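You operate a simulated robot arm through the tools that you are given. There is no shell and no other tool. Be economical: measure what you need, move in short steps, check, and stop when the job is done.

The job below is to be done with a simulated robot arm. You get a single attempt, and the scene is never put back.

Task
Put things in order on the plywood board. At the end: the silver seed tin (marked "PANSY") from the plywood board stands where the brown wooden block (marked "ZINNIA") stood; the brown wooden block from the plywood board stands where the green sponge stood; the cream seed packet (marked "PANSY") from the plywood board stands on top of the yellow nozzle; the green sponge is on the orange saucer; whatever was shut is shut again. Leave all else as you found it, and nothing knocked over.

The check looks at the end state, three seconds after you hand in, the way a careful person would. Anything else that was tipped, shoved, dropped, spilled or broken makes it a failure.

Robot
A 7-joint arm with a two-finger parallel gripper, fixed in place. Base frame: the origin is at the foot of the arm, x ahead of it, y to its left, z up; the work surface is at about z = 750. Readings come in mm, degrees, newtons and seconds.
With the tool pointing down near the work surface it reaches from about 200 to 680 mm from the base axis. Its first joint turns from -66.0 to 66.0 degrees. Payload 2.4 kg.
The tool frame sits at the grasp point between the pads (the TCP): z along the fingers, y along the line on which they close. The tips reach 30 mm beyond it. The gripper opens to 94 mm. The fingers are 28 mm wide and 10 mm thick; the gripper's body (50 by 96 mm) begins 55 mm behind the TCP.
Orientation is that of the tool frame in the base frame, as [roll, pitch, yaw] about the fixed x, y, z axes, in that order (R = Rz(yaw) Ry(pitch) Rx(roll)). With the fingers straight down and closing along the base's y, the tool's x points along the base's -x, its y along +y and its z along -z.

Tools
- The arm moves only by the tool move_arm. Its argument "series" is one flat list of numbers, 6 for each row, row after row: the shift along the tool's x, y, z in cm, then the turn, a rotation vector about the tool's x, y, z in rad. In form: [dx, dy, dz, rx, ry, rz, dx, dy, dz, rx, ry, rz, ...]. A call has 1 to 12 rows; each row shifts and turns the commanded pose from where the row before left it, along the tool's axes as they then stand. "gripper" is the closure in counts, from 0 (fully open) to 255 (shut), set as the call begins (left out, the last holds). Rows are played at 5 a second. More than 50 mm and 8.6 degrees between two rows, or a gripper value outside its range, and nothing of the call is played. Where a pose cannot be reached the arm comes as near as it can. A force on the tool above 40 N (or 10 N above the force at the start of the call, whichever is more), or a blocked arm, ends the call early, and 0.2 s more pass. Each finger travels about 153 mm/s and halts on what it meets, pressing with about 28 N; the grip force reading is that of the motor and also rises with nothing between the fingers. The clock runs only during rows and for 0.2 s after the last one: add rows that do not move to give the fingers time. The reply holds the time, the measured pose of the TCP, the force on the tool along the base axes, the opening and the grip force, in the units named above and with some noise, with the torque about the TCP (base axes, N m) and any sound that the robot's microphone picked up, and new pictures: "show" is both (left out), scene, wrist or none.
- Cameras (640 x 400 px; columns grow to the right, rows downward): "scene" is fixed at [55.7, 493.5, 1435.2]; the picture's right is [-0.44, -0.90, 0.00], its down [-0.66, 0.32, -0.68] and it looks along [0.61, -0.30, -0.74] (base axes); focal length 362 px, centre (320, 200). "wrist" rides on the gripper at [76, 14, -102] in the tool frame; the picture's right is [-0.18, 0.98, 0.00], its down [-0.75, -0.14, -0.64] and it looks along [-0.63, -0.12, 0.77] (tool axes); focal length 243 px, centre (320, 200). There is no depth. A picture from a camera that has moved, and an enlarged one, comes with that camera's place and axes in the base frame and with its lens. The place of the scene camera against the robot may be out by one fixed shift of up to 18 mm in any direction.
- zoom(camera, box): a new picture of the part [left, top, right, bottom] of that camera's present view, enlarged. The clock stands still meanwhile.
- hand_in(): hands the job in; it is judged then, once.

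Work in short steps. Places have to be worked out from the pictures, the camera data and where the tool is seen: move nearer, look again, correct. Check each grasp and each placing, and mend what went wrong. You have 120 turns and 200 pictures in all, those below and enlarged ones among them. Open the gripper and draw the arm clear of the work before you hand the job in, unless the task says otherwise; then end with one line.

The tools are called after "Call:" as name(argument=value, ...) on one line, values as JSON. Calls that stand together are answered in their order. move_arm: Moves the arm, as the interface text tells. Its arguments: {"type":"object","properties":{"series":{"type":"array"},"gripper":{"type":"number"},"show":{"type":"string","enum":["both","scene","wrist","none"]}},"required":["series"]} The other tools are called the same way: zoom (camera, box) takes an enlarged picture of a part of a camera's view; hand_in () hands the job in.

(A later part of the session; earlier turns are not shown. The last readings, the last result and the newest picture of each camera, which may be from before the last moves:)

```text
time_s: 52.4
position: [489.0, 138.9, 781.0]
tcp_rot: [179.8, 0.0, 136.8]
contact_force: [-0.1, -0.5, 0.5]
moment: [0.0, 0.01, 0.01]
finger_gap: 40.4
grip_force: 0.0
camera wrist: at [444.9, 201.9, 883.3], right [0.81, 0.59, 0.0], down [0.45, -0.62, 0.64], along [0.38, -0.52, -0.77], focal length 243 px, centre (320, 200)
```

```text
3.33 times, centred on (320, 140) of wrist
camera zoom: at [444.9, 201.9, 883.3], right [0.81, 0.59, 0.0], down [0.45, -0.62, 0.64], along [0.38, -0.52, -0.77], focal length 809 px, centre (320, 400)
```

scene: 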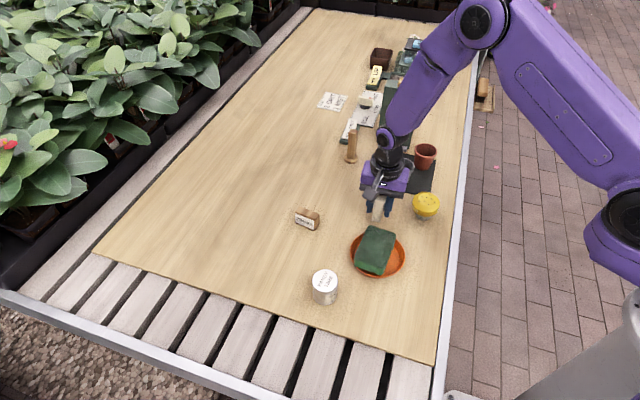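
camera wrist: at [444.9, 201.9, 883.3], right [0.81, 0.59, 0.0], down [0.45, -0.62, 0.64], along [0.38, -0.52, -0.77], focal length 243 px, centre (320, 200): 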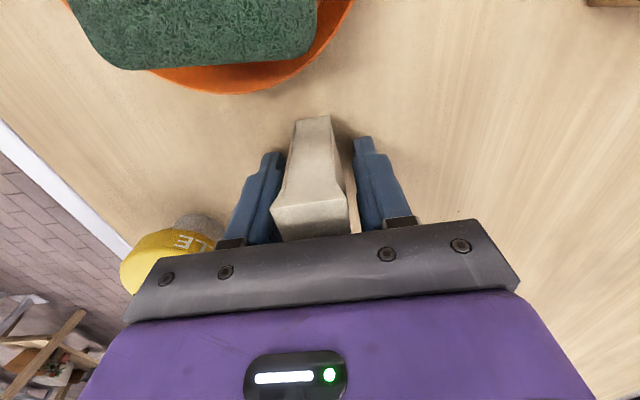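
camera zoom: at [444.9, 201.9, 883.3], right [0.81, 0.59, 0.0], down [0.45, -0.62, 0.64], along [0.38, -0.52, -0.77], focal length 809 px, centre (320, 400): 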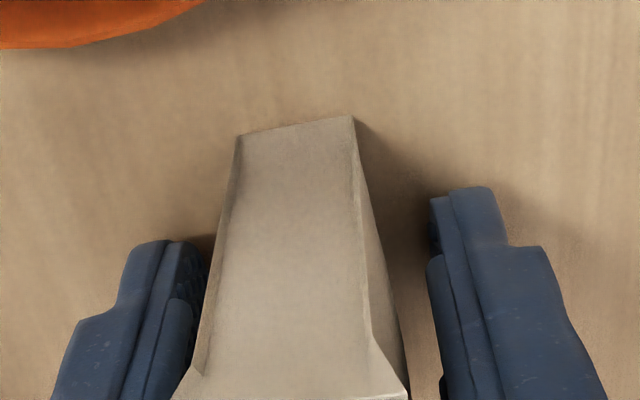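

Packet is flat, upright. Raise 1.5 cm between the open fingers, centre and regrip.

Call:
move_arm(series=[-0.2, 0, -0.8, 0, 0, 0, 0, 0, -0.8, 0, 0, 0, 0, 0, 0, 0, 0, 0], show="none")

Call:
move_arm(series=[0, 0, 0, 0, 0, 0, 0, 0, 0, 0, 0, 0, 0, 0, 0, 0, 0, 0], gripper=255, show="wrist")

Call:
zoom(camera="wrist", box=[240, 80, 400, 200])

```text
time_s: 53.2
position: [492.0, 137.9, 798.0]
tcp_rot: [179.9, 0.0, 136.9]
contact_force: [-0.1, 0.0, 1.0]
moment: [0.03, -0.01, -0.03]
finger_gap: 40.7
grip_force: 0.1
```

```text
time_s: 54.0
position: [491.8, 138.1, 798.6]
tcp_rot: [179.9, 0.1, 136.9]
contact_force: [-0.7, -1.1, 3.4]
moment: [0.03, 0.08, 0.02]
finger_gap: 29.1
grip_force: 27.9
camera wrist: at [446.0, 200.8, 899.7], right [0.81, 0.59, 0.0], down [0.45, -0.62, 0.64], along [0.38, -0.52, -0.77], focal length 243 px, centre (320, 200)
```

wrist: 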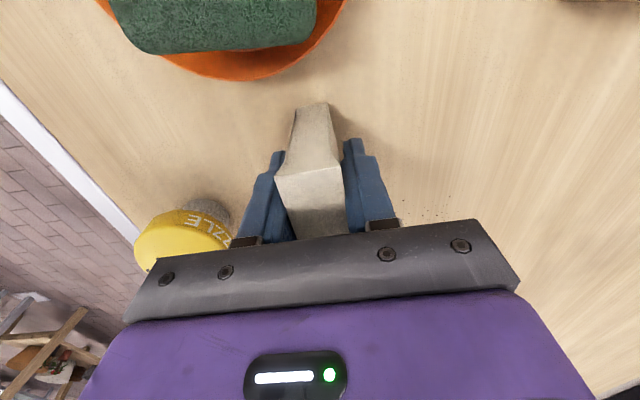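

```text
3.33 times, centred on (320, 140) of wrist
camera zoom: at [446.0, 200.8, 899.7], right [0.81, 0.59, 0.0], down [0.45, -0.62, 0.64], along [0.38, -0.52, -0.77], focal length 809 px, centre (320, 400)
```

zoom: 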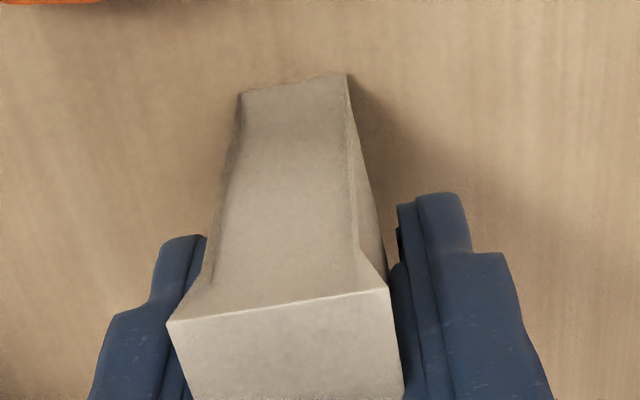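

Regripped squarely (packet centre ≈ TCP+(0.6,−1), bottom is 149.7 mm below camera height). Lift 8 cm and return over the nozzle head ≈(450,36), bottom ≈25 mm above it.

Call:
move_arm(series=[0, 0, -2, 0, 0, 0, 0, 0, -3, 0, 0, 0, 0, 0, -3, 0, 0, 0, -1.3, -3.47, 0, 0, 0, 0, -1.3, -3.47, 0, 0, 0, 0, -1.3, -3.47, 0, 0, 0, 0, 0, 0, 0, 0, 0, 0], show="wrist")

Call:
zoom(camera="wrist", box=[240, 80, 400, 200])

Call:
zoom(camera="scene", box=[394, 164, 462, 224])

```text
time_s: 55.6
position: [449.0, 35.0, 878.2]
tcp_rot: [179.9, 0.0, 136.8]
contact_force: [0.3, 0.4, -0.8]
moment: [-0.04, -0.02, 0.0]
finger_gap: 29.6
grip_force: 27.5
camera wrist: at [403.1, 97.0, 979.9], right [0.81, 0.59, 0.0], down [0.45, -0.62, 0.64], along [0.38, -0.52, -0.77], focal length 243 px, centre (320, 200)
```

wrist: 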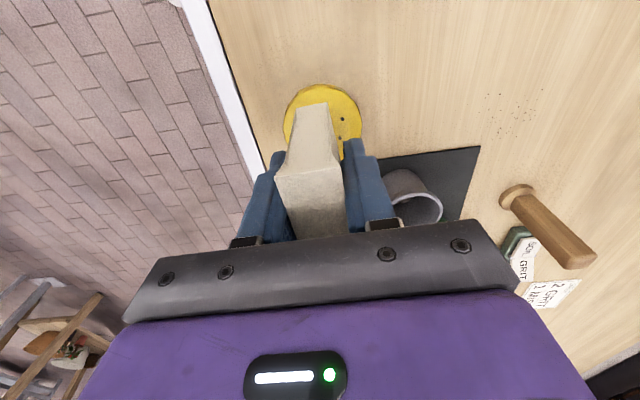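

```text
3.33 times, centred on (320, 140) of wrist
camera zoom: at [403.1, 97.0, 979.9], right [0.81, 0.59, 0.0], down [0.45, -0.62, 0.64], along [0.38, -0.52, -0.77], focal length 809 px, centre (320, 400)
```

zoom: 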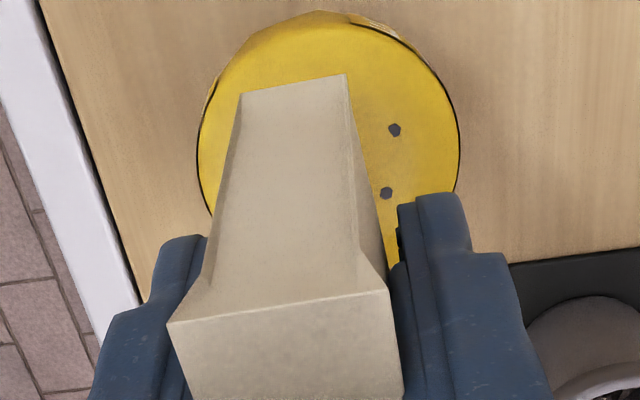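

```text
6.67 times, centred on (428, 194) of scene
camera zoom: at [55.7, 493.5, 1435.2], right [-0.44, -0.9, 0.0], down [-0.66, 0.32, -0.68], along [0.61, -0.3, -0.74], focal length 2415 px, centre (-400, 240)
```

zoom: 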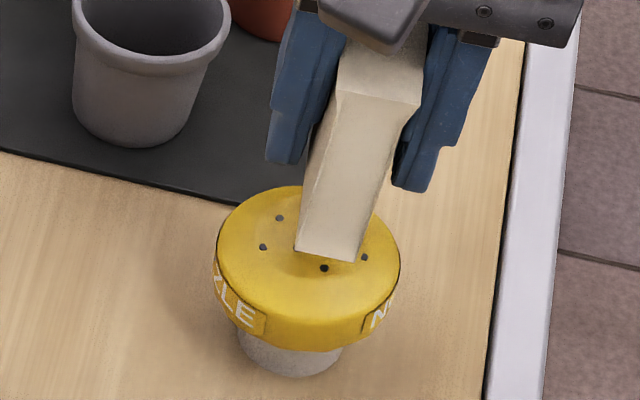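

Packet is centred over the nozzle within ~2 mm. Lower 18 mm, then 1 mm steps with force checks.

Call:
move_arm(series=[0.06, 0.06, 1, 0, 0, 0, 0, 0, 0.8, 0, 0, 0, 0, 0, 0, 0, 0, 0], show="none")

Call:
move_arm(series=[0, 0, 0.1, 0, 0, 0, 0, 0, 0.1, 0, 0, 0, 0, 0, 0, 0, 0, 0], show="none")

```text
time_s: 56.4
position: [448.6, 36.0, 859.0]
tcp_rot: [179.8, 0.0, 136.9]
contact_force: [-0.2, 0.0, -0.4]
moment: [-0.02, -0.01, -0.02]
finger_gap: 29.5
grip_force: 28.0
```

```text
time_s: 57.2
position: [448.6, 35.0, 858.4]
tcp_rot: [179.8, 0.0, 136.9]
contact_force: [-0.2, 0.1, -0.2]
moment: [-0.02, 0.02, 0.02]
finger_gap: 29.5
grip_force: 28.4
```

No contact; continue.

Call:
move_arm(series=[0, 0, 0.1, 0, 0, 0, 0, 0, 0.1, 0, 0, 0, 0, 0, 0, 0, 0, 0], show="none")

Call:
move_arm(series=[0, 0, 0.1, 0, 0, 0, 0, 0, 0.05, 0, 0, 0, 0, 0, 0, 0, 0, 0], show="wrist")

```text
time_s: 58.0
position: [448.6, 37.9, 857.3]
tcp_rot: [179.7, 0.2, 136.9]
contact_force: [0.5, -2.6, 22.5]
moment: [-0.46, -0.07, -0.01]
finger_gap: 29.2
grip_force: 28.2
```

```text
time_s: 58.8
position: [448.7, 38.6, 854.1]
tcp_rot: [179.7, 0.1, 136.9]
contact_force: [-0.5, -2.0, 24.1]
moment: [-0.27, -0.08, -0.02]
finger_gap: 29.5
grip_force: 28.2
camera wrist: at [403.6, 100.2, 956.5], right [0.81, 0.59, 0.0], down [0.45, -0.62, 0.64], along [0.38, -0.52, -0.77], focal length 243 px, centre (320, 200)
```

wrist: 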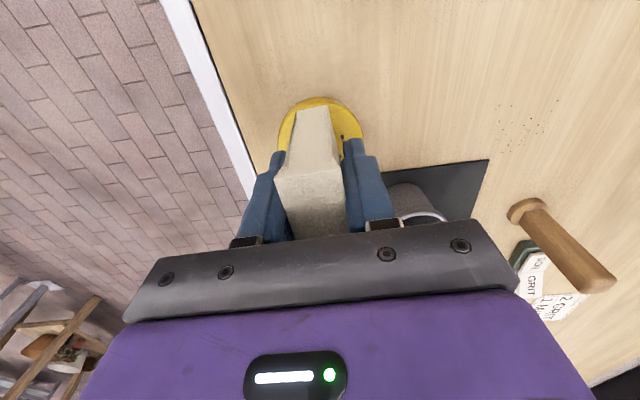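

Contact force acts ~20 mm toward −y of the TCP. I look closely at the present state before releasing.

Call:
zoom(camera="scene", box=[394, 164, 462, 224])

Call:
zoom(camera="wrist", box=[240, 80, 400, 200])

```text
6.67 times, centred on (428, 194) of scene
camera zoom: at [55.3, 493.5, 1435.2], right [-0.44, -0.9, 0.0], down [-0.66, 0.32, -0.68], along [0.61, -0.3, -0.74], focal length 2415 px, centre (-400, 240)
```

zoom: 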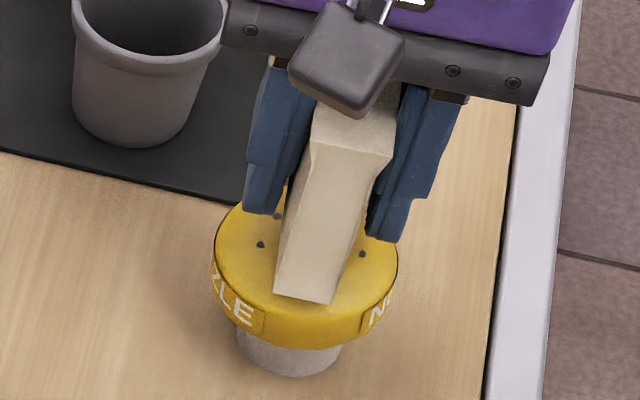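

```text
3.33 times, centred on (320, 140) of wrist
camera zoom: at [403.6, 100.2, 956.5], right [0.81, 0.59, 0.0], down [0.45, -0.62, 0.64], along [0.38, -0.52, -0.77], focal length 809 px, centre (320, 400)
```

zoom: 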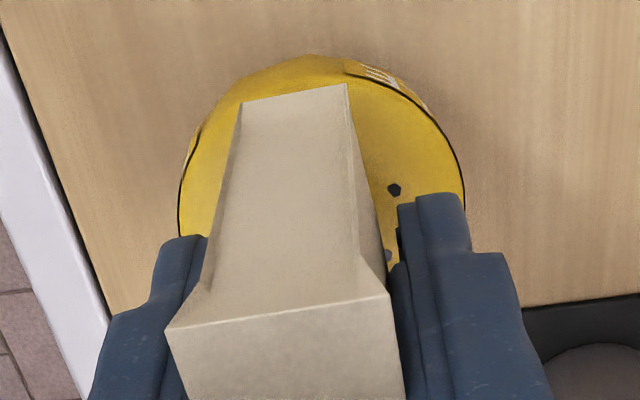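

Both views show the nozzle top is really z≈807 with centre ≈(447.5,41), so the packet was ~7 mm off toward −y, and it tilted a little in the grip again. I take it back to the board spot to square it, then retry with the corrected centre.

Call:
move_arm(series=[0, 0, -3, 0, 0, 0, 1.32, 3.42, 0, 0, 0, 0, 1.32, 3.42, 0, 0, 0, 0, 1.32, 3.42, 0, 0, 0, 0, 0, 0, 4, 0, 0, 0, 0, 0, 4, 0, 0, 0, 0, 0, 0, 0, 0, 0], show="wrist")

Call:
zoom(camera="scene", box=[394, 164, 462, 224])

```text
time_s: 60.4
position: [493.9, 137.1, 808.4]
tcp_rot: [179.8, 0.1, 137.0]
contact_force: [-0.4, 0.1, 0.2]
moment: [0.02, -0.01, 0.02]
finger_gap: 29.3
grip_force: 27.9
camera wrist: at [448.4, 200.5, 909.9], right [0.81, 0.59, 0.0], down [0.45, -0.62, 0.64], along [0.38, -0.52, -0.77], focal length 243 px, centre (320, 200)
```

wrist: 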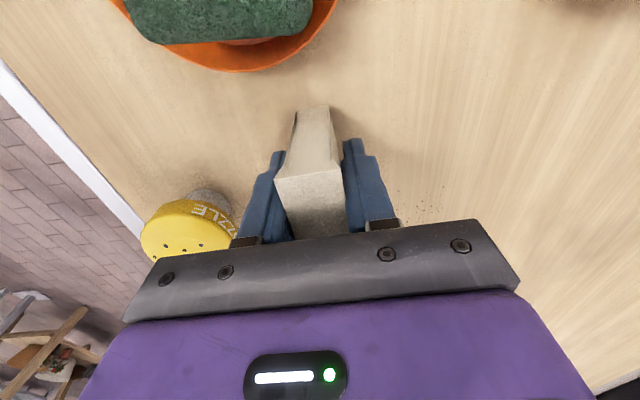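

```text
6.67 times, centred on (428, 194) of scene
camera zoom: at [55.7, 493.5, 1435.2], right [-0.44, -0.9, 0.0], down [-0.66, 0.32, -0.68], along [0.61, -0.3, -0.74], focal length 2415 px, centre (-400, 240)
```

zoom: 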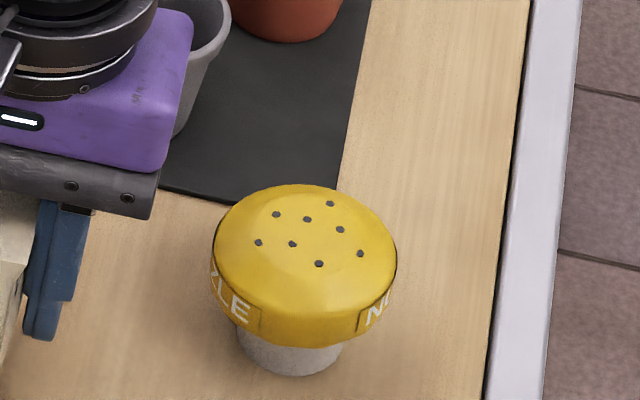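

Lower onto the board in small steps.

Call:
move_arm(series=[0, 0, 0.7, 0, 0, 0, 0, 0, 0.2, 0, 0, 0, 0, 0, 0, 0, 0, 0], show="none")

Call:
move_arm(series=[0, 0, 0.1, 0, 0, 0, 0, 0, 0.1, 0, 0, 0, 0, 0, 0, 0, 0, 0], show="none")

```text
time_s: 61.2
position: [492.6, 139.1, 798.9]
tcp_rot: [179.9, 0.0, 136.9]
contact_force: [-0.3, -0.9, -0.1]
moment: [0.02, 0.01, 0.04]
finger_gap: 29.3
grip_force: 28.2
```

```text
time_s: 62.0
position: [490.6, 139.0, 796.0]
tcp_rot: [179.7, 0.2, 136.8]
contact_force: [0.9, -3.1, 21.8]
moment: [0.24, 0.44, 0.03]
finger_gap: 29.2
grip_force: 28.2
```

Front-edge contact again at ~797. Open slightly to let it sit flat, then regrip.

Call:
move_arm(series=[0, 0, 0, 0, 0, 0, 0, 0, 0, 0, 0, 0, 0, 0, -0.2, 0, 0, 0, 0, 0, 0, 0, 0, 0], gripper=145, show="none")

Call:
move_arm(series=[0, 0, 0, 0, 0, 0, 0, 0, 0, 0, 0, 0, 0, 0, 0, 0, 0, 0], gripper=255, show="wrist")

Call:
zoom(camera="wrist", box=[240, 80, 400, 200])

```text
time_s: 63.0
position: [490.7, 139.0, 796.1]
tcp_rot: [179.8, 0.0, 136.8]
contact_force: [0.0, -0.1, -0.8]
moment: [0.02, 0.02, 0.01]
finger_gap: 40.8
grip_force: 0.0
```

```text
time_s: 63.8
position: [489.6, 138.5, 797.4]
tcp_rot: [179.9, 0.0, 136.9]
contact_force: [0.4, -0.2, 1.1]
moment: [0.0, 0.03, -0.03]
finger_gap: 29.2
grip_force: 28.2
camera wrist: at [444.8, 201.1, 898.3], right [0.81, 0.59, 0.0], down [0.45, -0.62, 0.64], along [0.38, -0.52, -0.77], focal length 243 px, centre (320, 200)
```

wrist: 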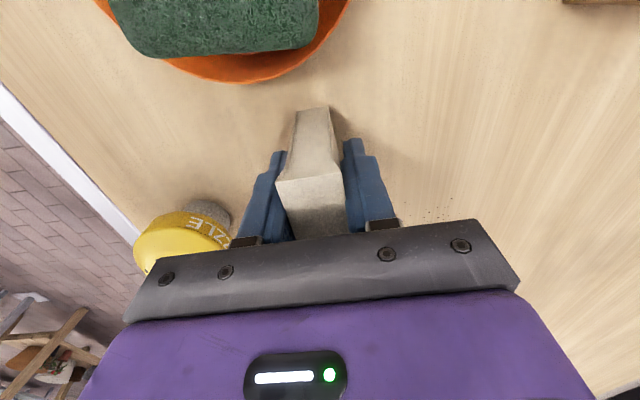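

```text
3.33 times, centred on (320, 140) of wrist
camera zoom: at [444.8, 201.1, 898.3], right [0.81, 0.59, 0.0], down [0.45, -0.62, 0.64], along [0.38, -0.52, -0.77], focal length 809 px, centre (320, 400)
```

zoom: 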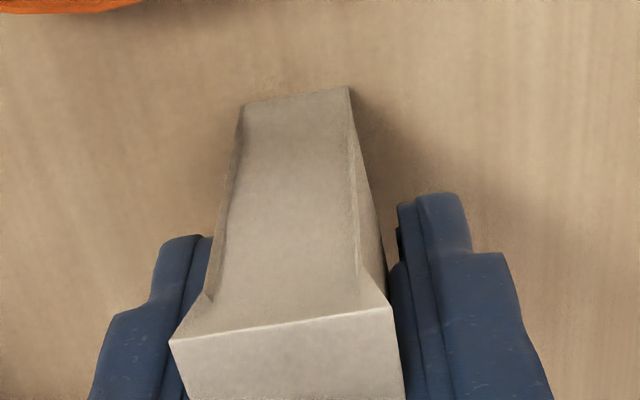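

Regripped square (packet centre = TCP+(2,−2); bottom 148.3 below camera). Lift and move over the corrected nozzle centre ≈(448.5,41.5), lowering to ~8 mm above.

Call:
move_arm(series=[0, 0, -2, 0, 0, 0, 0, 0, -3, 0, 0, 0, 0, 0, -3, 0, 0, 0, -1.1, -3.33, 0, 0, 0, 0, -1.1, -3.33, 0, 0, 0, 0, -1.1, -3.33, 0, 0, 0, 0, 0, 0, 1.4, 0, 0, 0, 0, 0, 0, 0, 0, 0], show="wrist")

Call:
zoom(camera="wrist", box=[240, 80, 400, 200])

Call:
zoom(camera="scene", box=[394, 164, 462, 224])

```text
time_s: 65.6
position: [443.6, 41.4, 863.9]
tcp_rot: [179.9, 0.1, 136.9]
contact_force: [0.3, 0.2, 0.1]
moment: [-0.03, 0.0, 0.0]
finger_gap: 29.5
grip_force: 28.1
camera wrist: at [399.4, 104.0, 964.2], right [0.81, 0.59, 0.0], down [0.45, -0.62, 0.64], along [0.38, -0.52, -0.77], focal length 243 px, centre (320, 200)
```

wrist: 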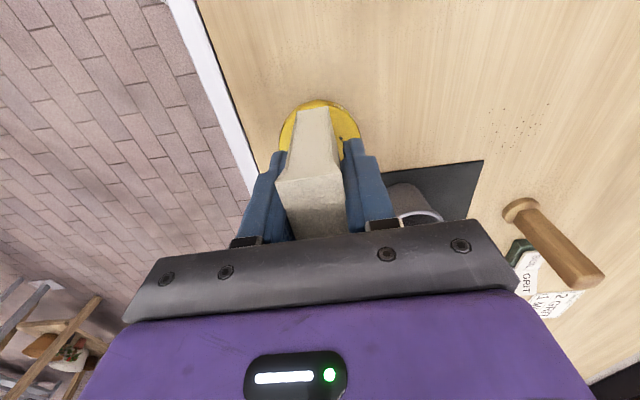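

```text
3.33 times, centred on (320, 140) of wrist
camera zoom: at [399.4, 104.0, 964.2], right [0.81, 0.59, 0.0], down [0.45, -0.62, 0.64], along [0.38, -0.52, -0.77], focal length 809 px, centre (320, 400)
```

zoom: 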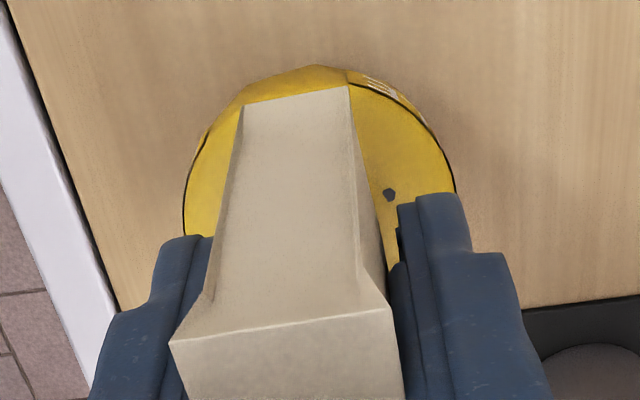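

```text
6.67 times, centred on (428, 194) of scene
camera zoom: at [55.7, 493.5, 1435.2], right [-0.44, -0.9, 0.0], down [-0.66, 0.32, -0.68], along [0.61, -0.3, -0.74], focal length 2415 px, centre (-400, 240)
```

zoom: 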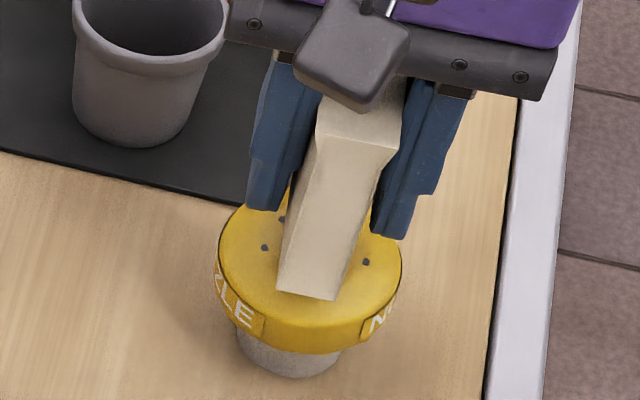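

Alignment over the nozzle now looks good (within ~2 mm), but I suspect the nozzle itself leans a few degrees after the first press. I back off sideways and inspect it closely first.

Call:
move_arm(series=[0, 0, -2, 0, 0, 0, 0, 4, 0, 0, 0, 0, 0, 4, 0, 0, 0, 0, 0, 4, 0, 0, 0, 0, 0, 0, 0, 0, 0, 0], show="wrist")

Call:
zoom(camera="scene", box=[411, 189, 443, 223])

Call:
zoom(camera="wrist", box=[130, 100, 290, 220])

```text
time_s: 66.8
position: [524.5, 131.8, 882.5]
tcp_rot: [179.9, 0.0, 136.9]
contact_force: [0.7, 0.8, 0.2]
moment: [0.01, 0.0, 0.0]
finger_gap: 29.7
grip_force: 28.8
camera wrist: at [480.6, 195.0, 983.9], right [0.81, 0.59, 0.0], down [0.45, -0.62, 0.64], along [0.38, -0.52, -0.77], focal length 243 px, centre (320, 200)
```

wrist: 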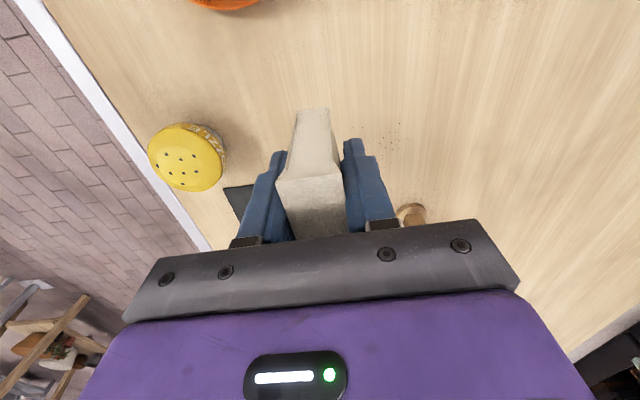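

```text
11.76 times, centred on (427, 206) of scene
camera zoom: at [55.7, 493.6, 1435.2], right [-0.44, -0.9, 0.0], down [-0.66, 0.32, -0.68], along [0.61, -0.3, -0.74], focal length 4262 px, centre (-939, 129)
```

zoom: 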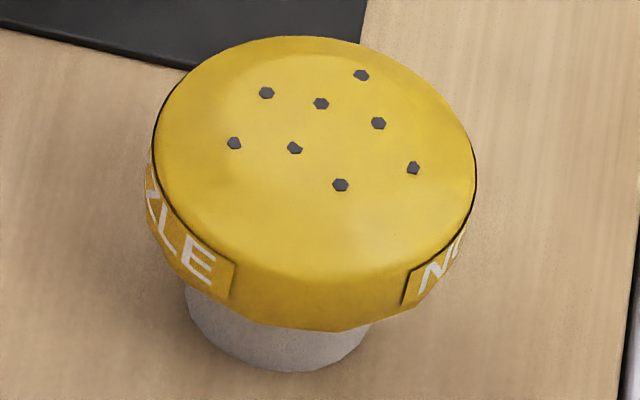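

```text
3.33 times, centred on (210, 160) of wrist
camera zoom: at [480.6, 195.0, 983.9], right [0.81, 0.59, 0.0], down [0.45, -0.62, 0.64], along [0.38, -0.52, -0.77], focal length 809 px, centre (687, 333)
```

zoom: 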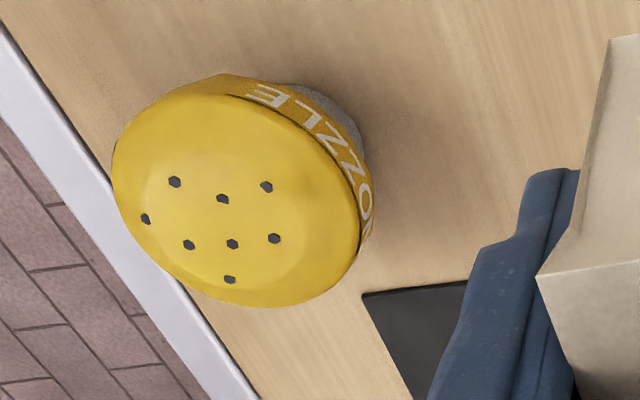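

Clear now: the nozzle is a domed rose — rim at z≈796, raised plateau at ≈807, centre ≈(450,34.5), standing upright. So contact at 807 was correct, and I was simply pressing too far. I return over its centre and lower to ~4 mm above.

Call:
move_arm(series=[-0.28, -4.13, 0, 0, 0, 0, -0.28, -4.13, 0, 0, 0, 0, -0.28, -4.13, 0, 0, 0, 0, 0, 0, 1.5, 0, 0, 0, 0, 0, 0.9, 0, 0, 0, 0, 0, 0, 0, 0, 0], show="wrist")

```text
time_s: 68.2
position: [447.2, 36.2, 860.0]
tcp_rot: [179.8, 0.1, 136.9]
contact_force: [0.4, 0.4, -0.7]
moment: [0.0, -0.02, 0.02]
finger_gap: 29.5
grip_force: 27.9
camera wrist: at [401.6, 98.2, 961.8], right [0.81, 0.59, 0.0], down [0.45, -0.62, 0.64], along [0.38, -0.52, -0.77], focal length 243 px, centre (320, 200)
```

wrist: 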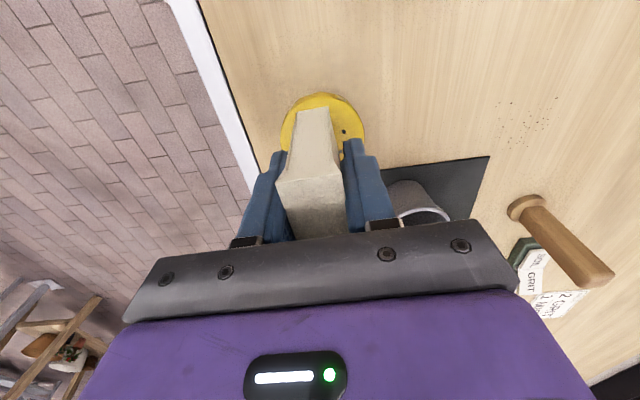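

6 mm above; lower 4 mm, then 0.5 mm at a time.

Call:
move_arm(series=[0, 0, 0.2, 0, 0, 0, 0, 0, 0.2, 0, 0, 0, 0, 0, 0, 0, 0, 0], show="none")

Call:
move_arm(series=[0, 0, 0.05, 0, 0, 0, 0, 0, 0, 0, 0, 0], show="none")

Call:
move_arm(series=[0, 0, 0.05, 0, 0, 0, 0, 0, 0, 0, 0, 0], show="none")

```text
time_s: 69.0
position: [447.9, 35.6, 855.9]
tcp_rot: [179.7, 0.3, 136.8]
contact_force: [0.6, -1.5, 24.9]
moment: [-0.12, -0.12, 0.02]
finger_gap: 29.3
grip_force: 27.8
```

```text
time_s: 69.6
position: [447.1, 35.7, 854.8]
tcp_rot: [179.7, 0.1, 136.9]
contact_force: [0.4, 0.6, 25.2]
moment: [-0.09, -0.12, -0.01]
finger_gap: 29.6
grip_force: 27.7
```

```text
time_s: 70.2
position: [447.5, 34.9, 854.1]
tcp_rot: [179.8, 0.1, 136.9]
contact_force: [-0.3, 2.9, 24.2]
moment: [0.11, -0.09, -0.02]
finger_gap: 29.5
grip_force: 27.9
```

Contact is now centred under the packet (offset matches its centre). I relax by 0.5 mm and open slightly.

Call:
move_arm(series=[0, 0, -0.05, 0, 0, 0, 0, 0, 0, 0, 0, 0], show="none")

Call:
move_arm(series=[0, 0, 0, 0, 0, 0, 0, 0, 0, 0, 0, 0, 0, 0, 0, 0, 0, 0], gripper=158, show="wrist")

Call:
zoom(camera="scene", box=[394, 164, 462, 224])

Call:
zoom(camera="wrist", box=[240, 80, 400, 200])

```text
time_s: 70.8
position: [448.0, 34.5, 854.0]
tcp_rot: [179.9, 0.0, 136.8]
contact_force: [-0.3, 2.7, 16.9]
moment: [0.07, -0.06, 0.0]
finger_gap: 29.1
grip_force: 27.2
```

```text
time_s: 71.6
position: [447.3, 33.8, 853.4]
tcp_rot: [179.9, 0.1, 137.0]
contact_force: [-0.1, -0.5, 0.4]
moment: [0.0, -0.01, -0.02]
finger_gap: 35.5
grip_force: 0.0
camera wrist: at [402.7, 96.7, 955.4], right [0.81, 0.59, 0.0], down [0.45, -0.62, 0.64], along [0.38, -0.52, -0.77], focal length 243 px, centre (320, 200)
```

wrist: 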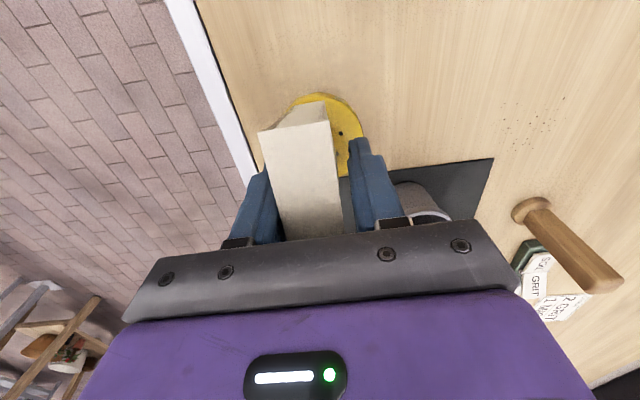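

```text
6.67 times, centred on (428, 194) of scene
camera zoom: at [55.7, 493.5, 1435.2], right [-0.44, -0.9, 0.0], down [-0.66, 0.32, -0.68], along [0.61, -0.3, -0.74], focal length 2415 px, centre (-400, 240)
```

zoom: 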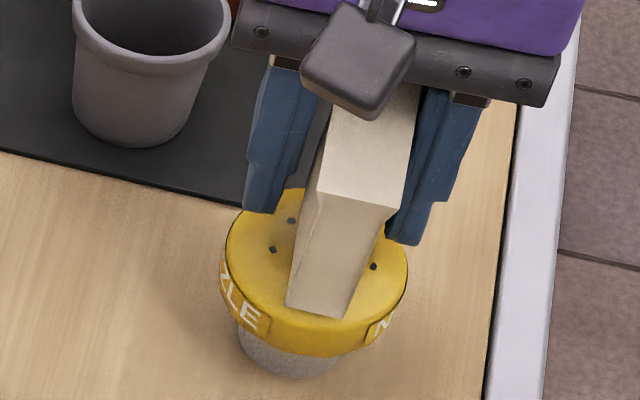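

```text
3.33 times, centred on (320, 140) of wrist
camera zoom: at [402.7, 96.7, 955.4], right [0.81, 0.59, 0.0], down [0.45, -0.62, 0.64], along [0.38, -0.52, -0.77], focal length 809 px, centre (320, 400)
```

zoom: 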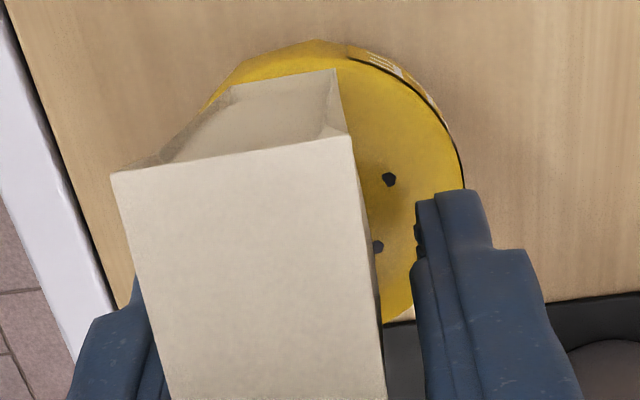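

The packet is leaning toward the camera side on release — it wants to tip. I close the gripper again right away to hold it.

Call:
move_arm(series=[0, 0, 0, 0, 0, 0], gripper=255, show="wrist")

Call:
zoom(camera="wrist", box=[220, 70, 420, 220])

Call:
zoom(camera="scene", box=[394, 164, 462, 224])

```text
time_s: 72.0
position: [449.1, 34.8, 854.0]
tcp_rot: [179.9, 0.1, 137.0]
contact_force: [-0.2, 0.1, 1.6]
moment: [0.0, 0.04, -0.02]
finger_gap: 29.1
grip_force: 28.3
camera wrist: at [402.8, 96.8, 955.5], right [0.81, 0.59, 0.0], down [0.45, -0.62, 0.64], along [0.38, -0.52, -0.77], focal length 243 px, centre (320, 200)
```

wrist: 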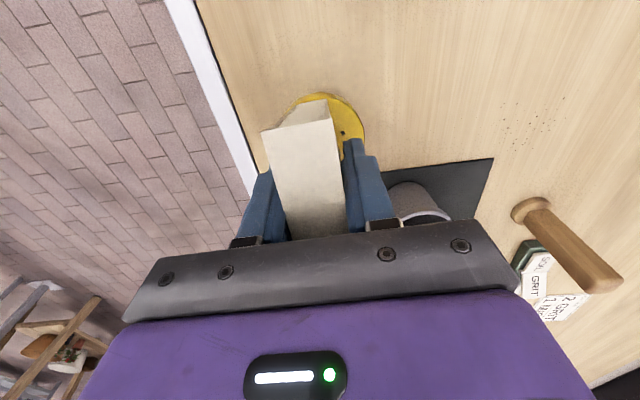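

```text
2.67 times, centred on (320, 145) of wrist
camera zoom: at [402.8, 96.8, 955.5], right [0.81, 0.59, 0.0], down [0.45, -0.62, 0.64], along [0.38, -0.52, -0.77], focal length 647 px, centre (320, 347)
```

zoom: 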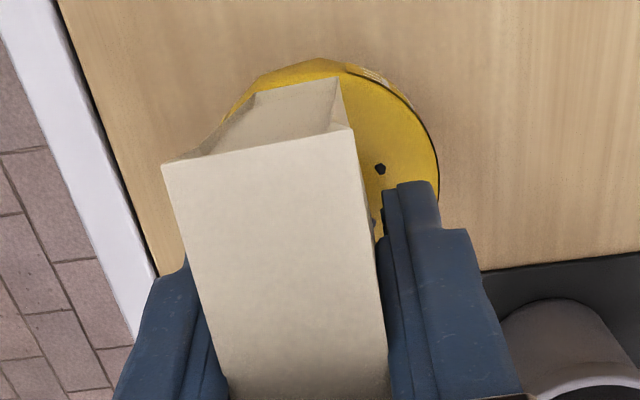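

```text
6.67 times, centred on (428, 194) of scene
camera zoom: at [55.6, 493.5, 1435.2], right [-0.44, -0.9, 0.0], down [-0.66, 0.32, -0.68], along [0.61, -0.3, -0.74], focal length 2415 px, centre (-400, 240)
```

zoom: 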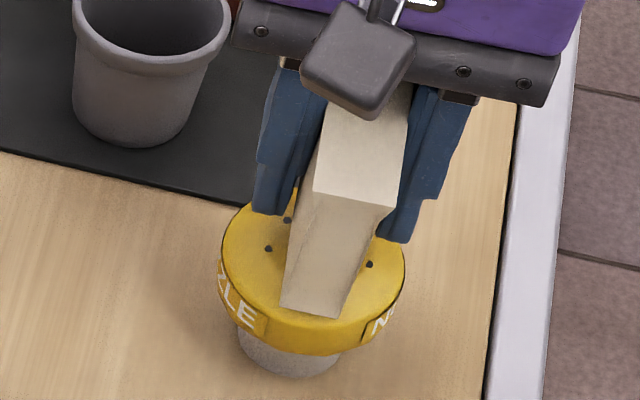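

Held but tilted ~13° front-down. I lift it, carry it to the clear board spot again, and pitch the tool 13° to level the packet before setting it down.

Call:
move_arm(series=[0, 0, -1.5, 0, 0, 0, 0, 0, -2, 0, 0, 0, 1.35, 3.49, 0, 0, 0, 0, 1.35, 3.49, 0, 0, 0, 0, 1.35, 3.49, 0, 0, 0, 0, 0, 0, 0, 0, 0.115, 0, 0, 0, 0, 0, 0.115, 0, -0.91, 0, 3.9, 0, 0, 0, -0.55, 0, 2.34, 0, 0, 0, 0, 0, 0, 0, 0, 0])

Call:
zoom(camera="scene", box=[370, 160, 462, 230])

```text
time_s: 74.2
position: [492.8, 140.1, 824.1]
tcp_rot: [179.8, -13.2, 137.0]
contact_force: [0.3, 0.8, 0.0]
moment: [-0.03, -0.07, 0.0]
finger_gap: 29.6
grip_force: 28.0
camera wrist: at [466.6, 185.5, 940.4], right [0.8, 0.6, -0.04], down [0.55, -0.7, 0.45], along [0.24, -0.39, -0.89], focal length 243 px, centre (320, 200)
```

scene: 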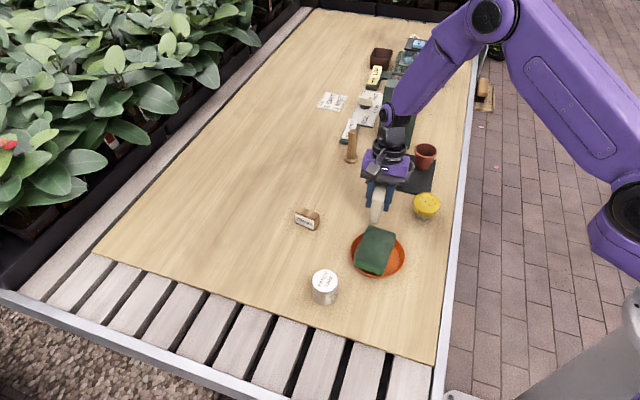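
wrist: 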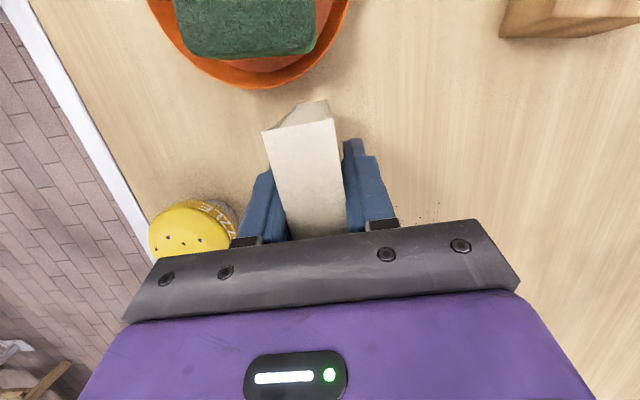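

```text
5.71 times, centred on (416, 195) of scene
camera zoom: at [55.7, 493.5, 1435.2], right [-0.44, -0.9, 0.0], down [-0.66, 0.32, -0.68], along [0.61, -0.3, -0.74], focal length 2070 px, centre (-229, 229)
```

zoom: 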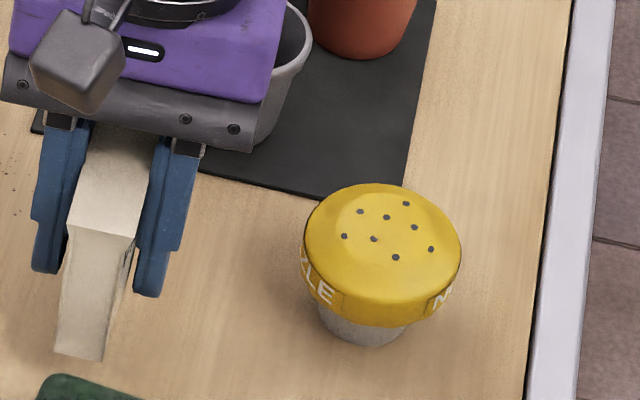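

Packet now looks level. Lower to the board.

Call:
move_arm(series=[-0.34, 0, 1.46, 0, 0, 0, -0.11, 0, 0.49, 0, 0, 0, -0.05, 0, 0.2, 0, 0, 0, 0, 0, 0, 0, 0, 0], show="wrist")

```text
time_s: 75.2
position: [490.0, 140.3, 802.6]
tcp_rot: [179.9, -13.1, 136.8]
contact_force: [0.4, 0.4, -0.2]
moment: [-0.02, 0.02, 0.02]
finger_gap: 29.3
grip_force: 27.8
camera wrist: at [463.4, 184.6, 918.8], right [0.8, 0.6, -0.04], down [0.55, -0.7, 0.45], along [0.24, -0.39, -0.89], focal length 243 px, centre (320, 200)
```

wrist: 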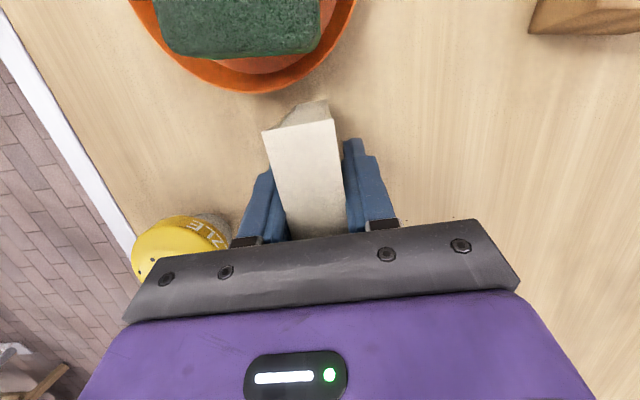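

Call:
move_arm(series=[-0.05, 0, 0.2, 0, 0, 0, -0.05, 0, 0.2, 0, 0, 0, 0, 0, 0, 0, 0, 0], show="none")

Call:
move_arm(series=[-0.02, 0, 0.1, 0, 0, 0, -0.02, 0, 0.1, 0, 0, 0, 0, 0, 0, 0, 0, 0], show="none")

```text
time_s: 76.0
position: [490.8, 139.5, 798.3]
tcp_rot: [179.8, -13.1, 137.1]
contact_force: [0.1, -0.9, -0.1]
moment: [-0.01, 0.0, -0.01]
finger_gap: 29.3
grip_force: 27.9
```

```text
time_s: 76.8
position: [491.3, 139.7, 797.7]
tcp_rot: [179.9, -13.1, 137.1]
contact_force: [-0.7, -0.1, -0.2]
moment: [0.05, -0.01, 0.02]
finger_gap: 29.4
grip_force: 27.5
```

Call:
move_arm(series=[-0.02, 0, 0.1, 0, 0, 0, -0.02, 0, 0.1, 0, 0, 0, 0, 0, 0, 0, 0, 0], show="none")

Call:
move_arm(series=[-0.02, 0, 0.1, 0, 0, 0, 0, 0, 0, 0, 0, 0], show="none")

```text
time_s: 77.6
position: [491.4, 138.5, 794.2]
tcp_rot: [180.0, -13.1, 137.0]
contact_force: [0.5, 0.2, 0.8]
moment: [-0.01, 0.0, -0.01]
finger_gap: 29.4
grip_force: 28.1
```

```text
time_s: 78.2
position: [491.4, 137.6, 793.1]
tcp_rot: [179.9, -13.2, 137.1]
contact_force: [-1.5, 1.3, 9.1]
moment: [-0.13, -0.08, 0.0]
finger_gap: 29.4
grip_force: 27.7
```

Contact 9 N, nearly level. Release and rise, levelling the tool, to take a close look at the nozzle's top with free view.

Call:
move_arm(series=[0, 0, 0, 0, 0, 0, 0, 0, 0, 0, 0, 0, 0.91, 0, -3.9, 0, 0, 0, 0.91, 0, -3.9, 0, 0, 0, 0, 0, 0, 0, -0.115, 0, 0, 0, 0, 0, -0.115, 0, 0, 0, 0, 0, 0, 0], gripper=60)

Call:
zoom(camera="wrist", box=[100, 60, 360, 220])

```text
time_s: 79.8
position: [490.9, 138.2, 872.5]
tcp_rot: [179.8, 0.1, 136.9]
contact_force: [-0.3, -0.2, 0.7]
moment: [-0.02, 0.0, 0.02]
finger_gap: 71.7
grip_force: 0.0
camera wrist: at [445.2, 201.1, 975.5], right [0.81, 0.59, 0.0], down [0.45, -0.62, 0.64], along [0.38, -0.52, -0.77], focal length 243 px, centre (320, 200)
```

scene: 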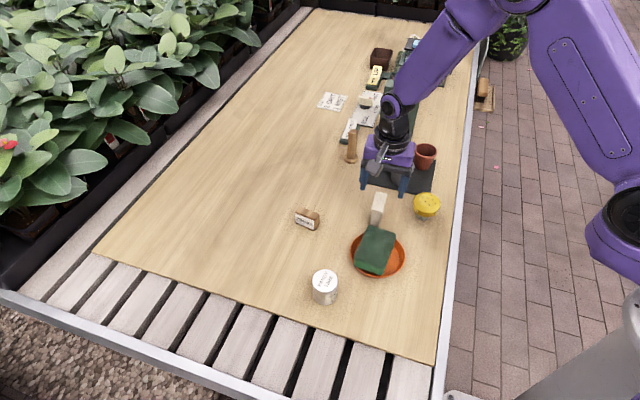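
wrist: 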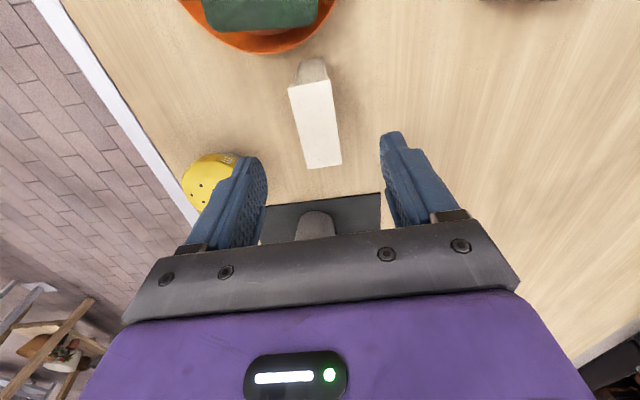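

```text
2.46 times, centred on (230, 140) of wrist
camera zoom: at [445.2, 201.1, 975.5], right [0.81, 0.59, 0.0], down [0.45, -0.62, 0.64], along [0.38, -0.52, -0.77], focal length 597 px, centre (542, 348)
```

zoom: 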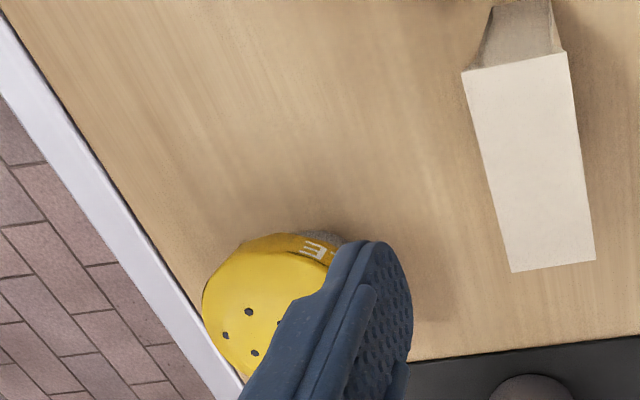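

Packet stands safely on the board. Let me study the nozzle's top in a sharp zoom.

Call:
zoom(camera="scene", box=[413, 191, 441, 209])

Call:
zoom(camera="scene", box=[407, 183, 447, 225])

```text
16.00 times, centred on (427, 200) of scene
camera zoom: at [55.7, 493.5, 1435.2], right [-0.44, -0.9, 0.0], down [-0.66, 0.32, -0.68], along [0.61, -0.3, -0.74], focal length 5797 px, centre (-1392, 200)
```

zoom: 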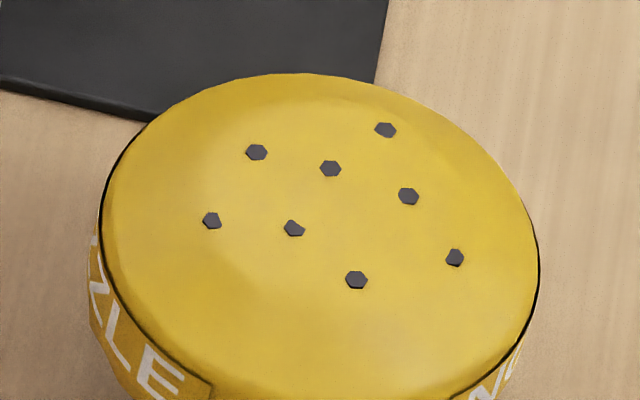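

```text
9.52 times, centred on (427, 204) of scene
camera zoom: at [55.7, 493.5, 1435.2], right [-0.44, -0.9, 0.0], down [-0.66, 0.32, -0.68], along [0.61, -0.3, -0.74], focal length 3450 px, centre (-699, 162)
```

zoom: 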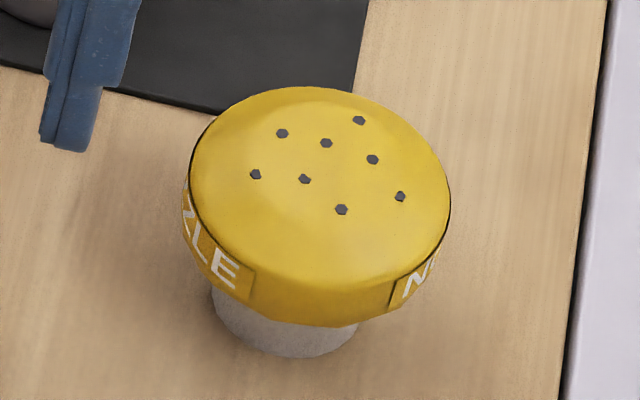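

The top is a gentle raised dome. I regrip the packet exactly through its centre: it now stands at ≈(483.7,145.5). Open, shift and descend.

Call:
move_arm(series=[0.98, -0.03, 0, 0, 0, 0, 0, 0, 3, 0, 0, 0, 0, 0, 0, 0, 0, 0], gripper=0, show="wrist")

Call:
zoom(camera="wrist", box=[240, 60, 440, 210])

```text
time_s: 80.6
position: [483.3, 144.8, 841.8]
tcp_rot: [179.8, 0.1, 136.9]
contact_force: [-0.1, 0.2, -0.5]
moment: [-0.01, 0.0, -0.01]
finger_gap: 94.3
grip_force: 0.1
camera wrist: at [437.1, 208.0, 944.5], right [0.81, 0.59, 0.0], down [0.45, -0.62, 0.64], along [0.38, -0.52, -0.77], focal length 243 px, centre (320, 200)
```

wrist: 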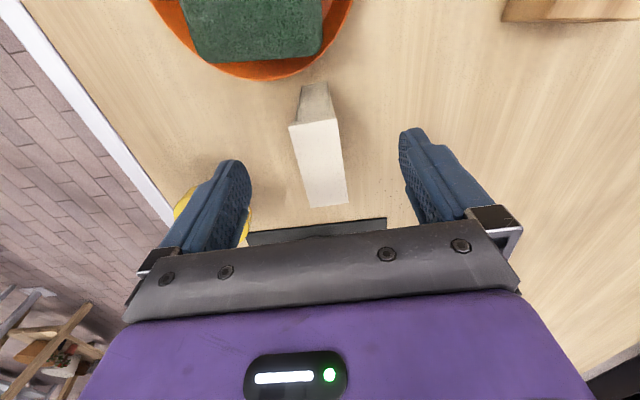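

```text
2.67 times, centred on (340, 135) of wrist
camera zoom: at [437.1, 208.0, 944.5], right [0.81, 0.59, 0.0], down [0.45, -0.62, 0.64], along [0.38, -0.52, -0.77], focal length 647 px, centre (267, 373)
```

zoom: 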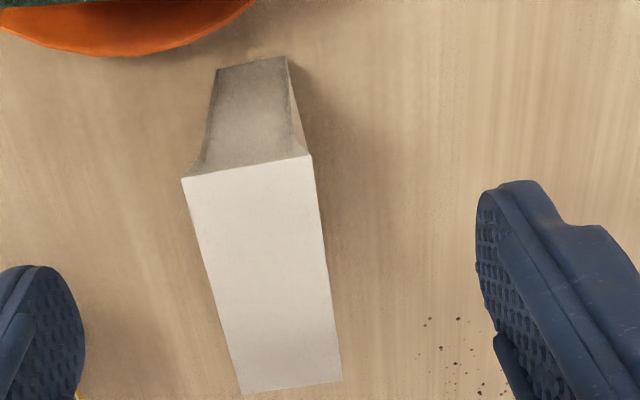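

Packet centre (484,145.2), upright; TCP is within 1 mm. Descend and grip.

Call:
move_arm(series=[-0.12, 0, 2, 0, 0, 0, 0, 0, 2.5, 0, 0, 0, 0, 0, 0, 0, 0, 0], show="none")

Call:
move_arm(series=[0, 0, 0, 0, 0, 0, 0, 0, 0, 0, 0, 0, 0, 0, 0, 0, 0, 0, 0, 0, 0, 0, 0, 0], gripper=255, show="wrist")

Call:
zoom(camera="wrist", box=[240, 80, 400, 200])

```text
time_s: 81.4
position: [484.3, 142.8, 796.7]
tcp_rot: [179.8, 0.1, 136.9]
contact_force: [-0.3, 0.0, 0.1]
moment: [-0.01, 0.03, -0.02]
finger_gap: 94.0
grip_force: 0.2
```

```text
time_s: 82.4
position: [485.0, 143.6, 797.4]
tcp_rot: [-180.0, 0.1, 136.9]
contact_force: [-1.1, 0.3, 0.7]
moment: [-0.03, -0.02, 0.02]
finger_gap: 29.4
grip_force: 27.6
camera wrist: at [439.3, 205.9, 899.2], right [0.81, 0.59, 0.0], down [0.45, -0.62, 0.64], along [0.38, -0.52, -0.77], focal length 243 px, centre (320, 200)
```

wrist: 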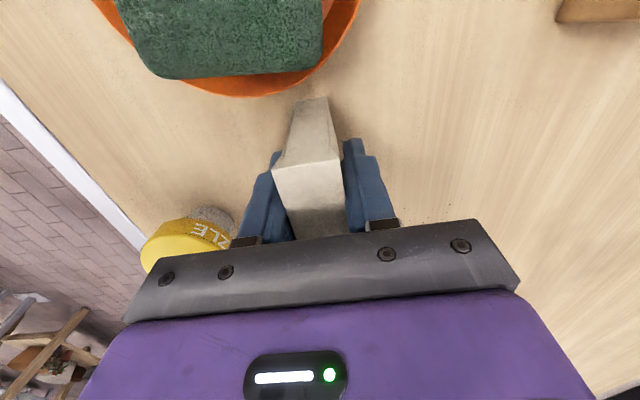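

```text
3.33 times, centred on (320, 140) of wrist
camera zoom: at [439.3, 205.9, 899.2], right [0.81, 0.59, 0.0], down [0.45, -0.62, 0.64], along [0.38, -0.52, -0.77], focal length 809 px, centre (320, 400)
```

zoom: 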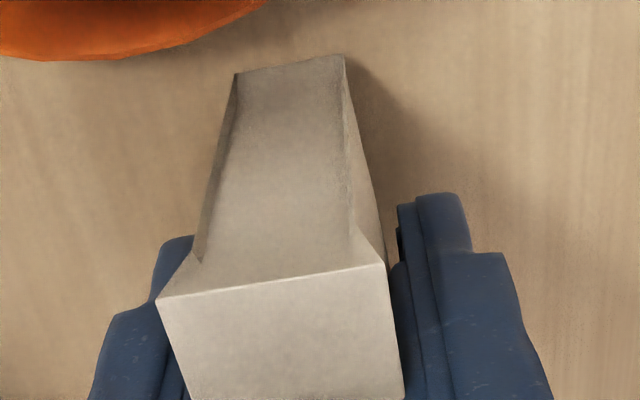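

Regripped through the centre (within 2 mm). Before placing, I want the nozzle's side profile: lift and pitch the camera toward the horizontal.

Call:
move_arm(series=[0, 0, -3, 0, 0, 0, 0, 0, -3, 0, 0, 0, 0, 0, 0, 0, -0.14, 0, 0, 0, 0, 0, -0.14, 0, 0, 0, 0, 0, -0.14, 0, 0, 0, 0, 0, 0, 0], show="wrist")

Call:
zoom(camera="wrist", box=[60, 80, 260, 220])

```text
time_s: 83.8
position: [485.2, 144.6, 858.6]
tcp_rot: [179.9, 24.1, 136.9]
contact_force: [0.1, 1.0, -0.3]
moment: [0.01, 0.0, -0.02]
finger_gap: 29.3
grip_force: 27.8
camera wrist: at [414.2, 230.5, 918.9], right [0.79, 0.6, 0.08], down [0.21, -0.39, 0.89], along [0.57, -0.69, -0.44], focal length 243 px, centre (320, 200)
```

wrist: 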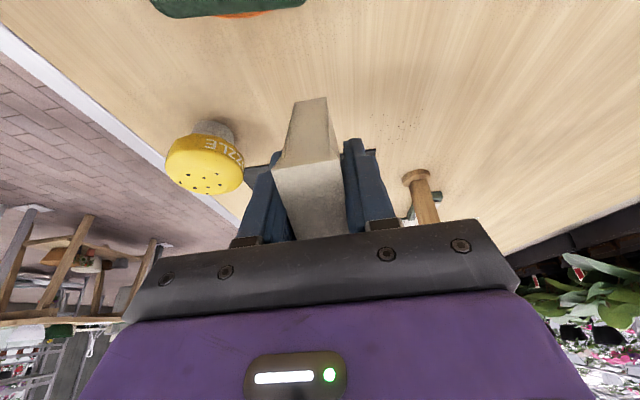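

```text
2.86 times, centred on (160, 150) of wrist
camera zoom: at [414.2, 230.5, 918.9], right [0.79, 0.6, 0.08], down [0.21, -0.39, 0.89], along [0.57, -0.69, -0.44], focal length 693 px, centre (777, 343)
```

zoom: 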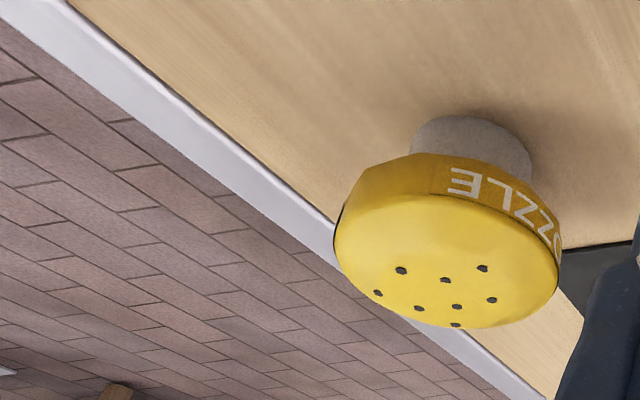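

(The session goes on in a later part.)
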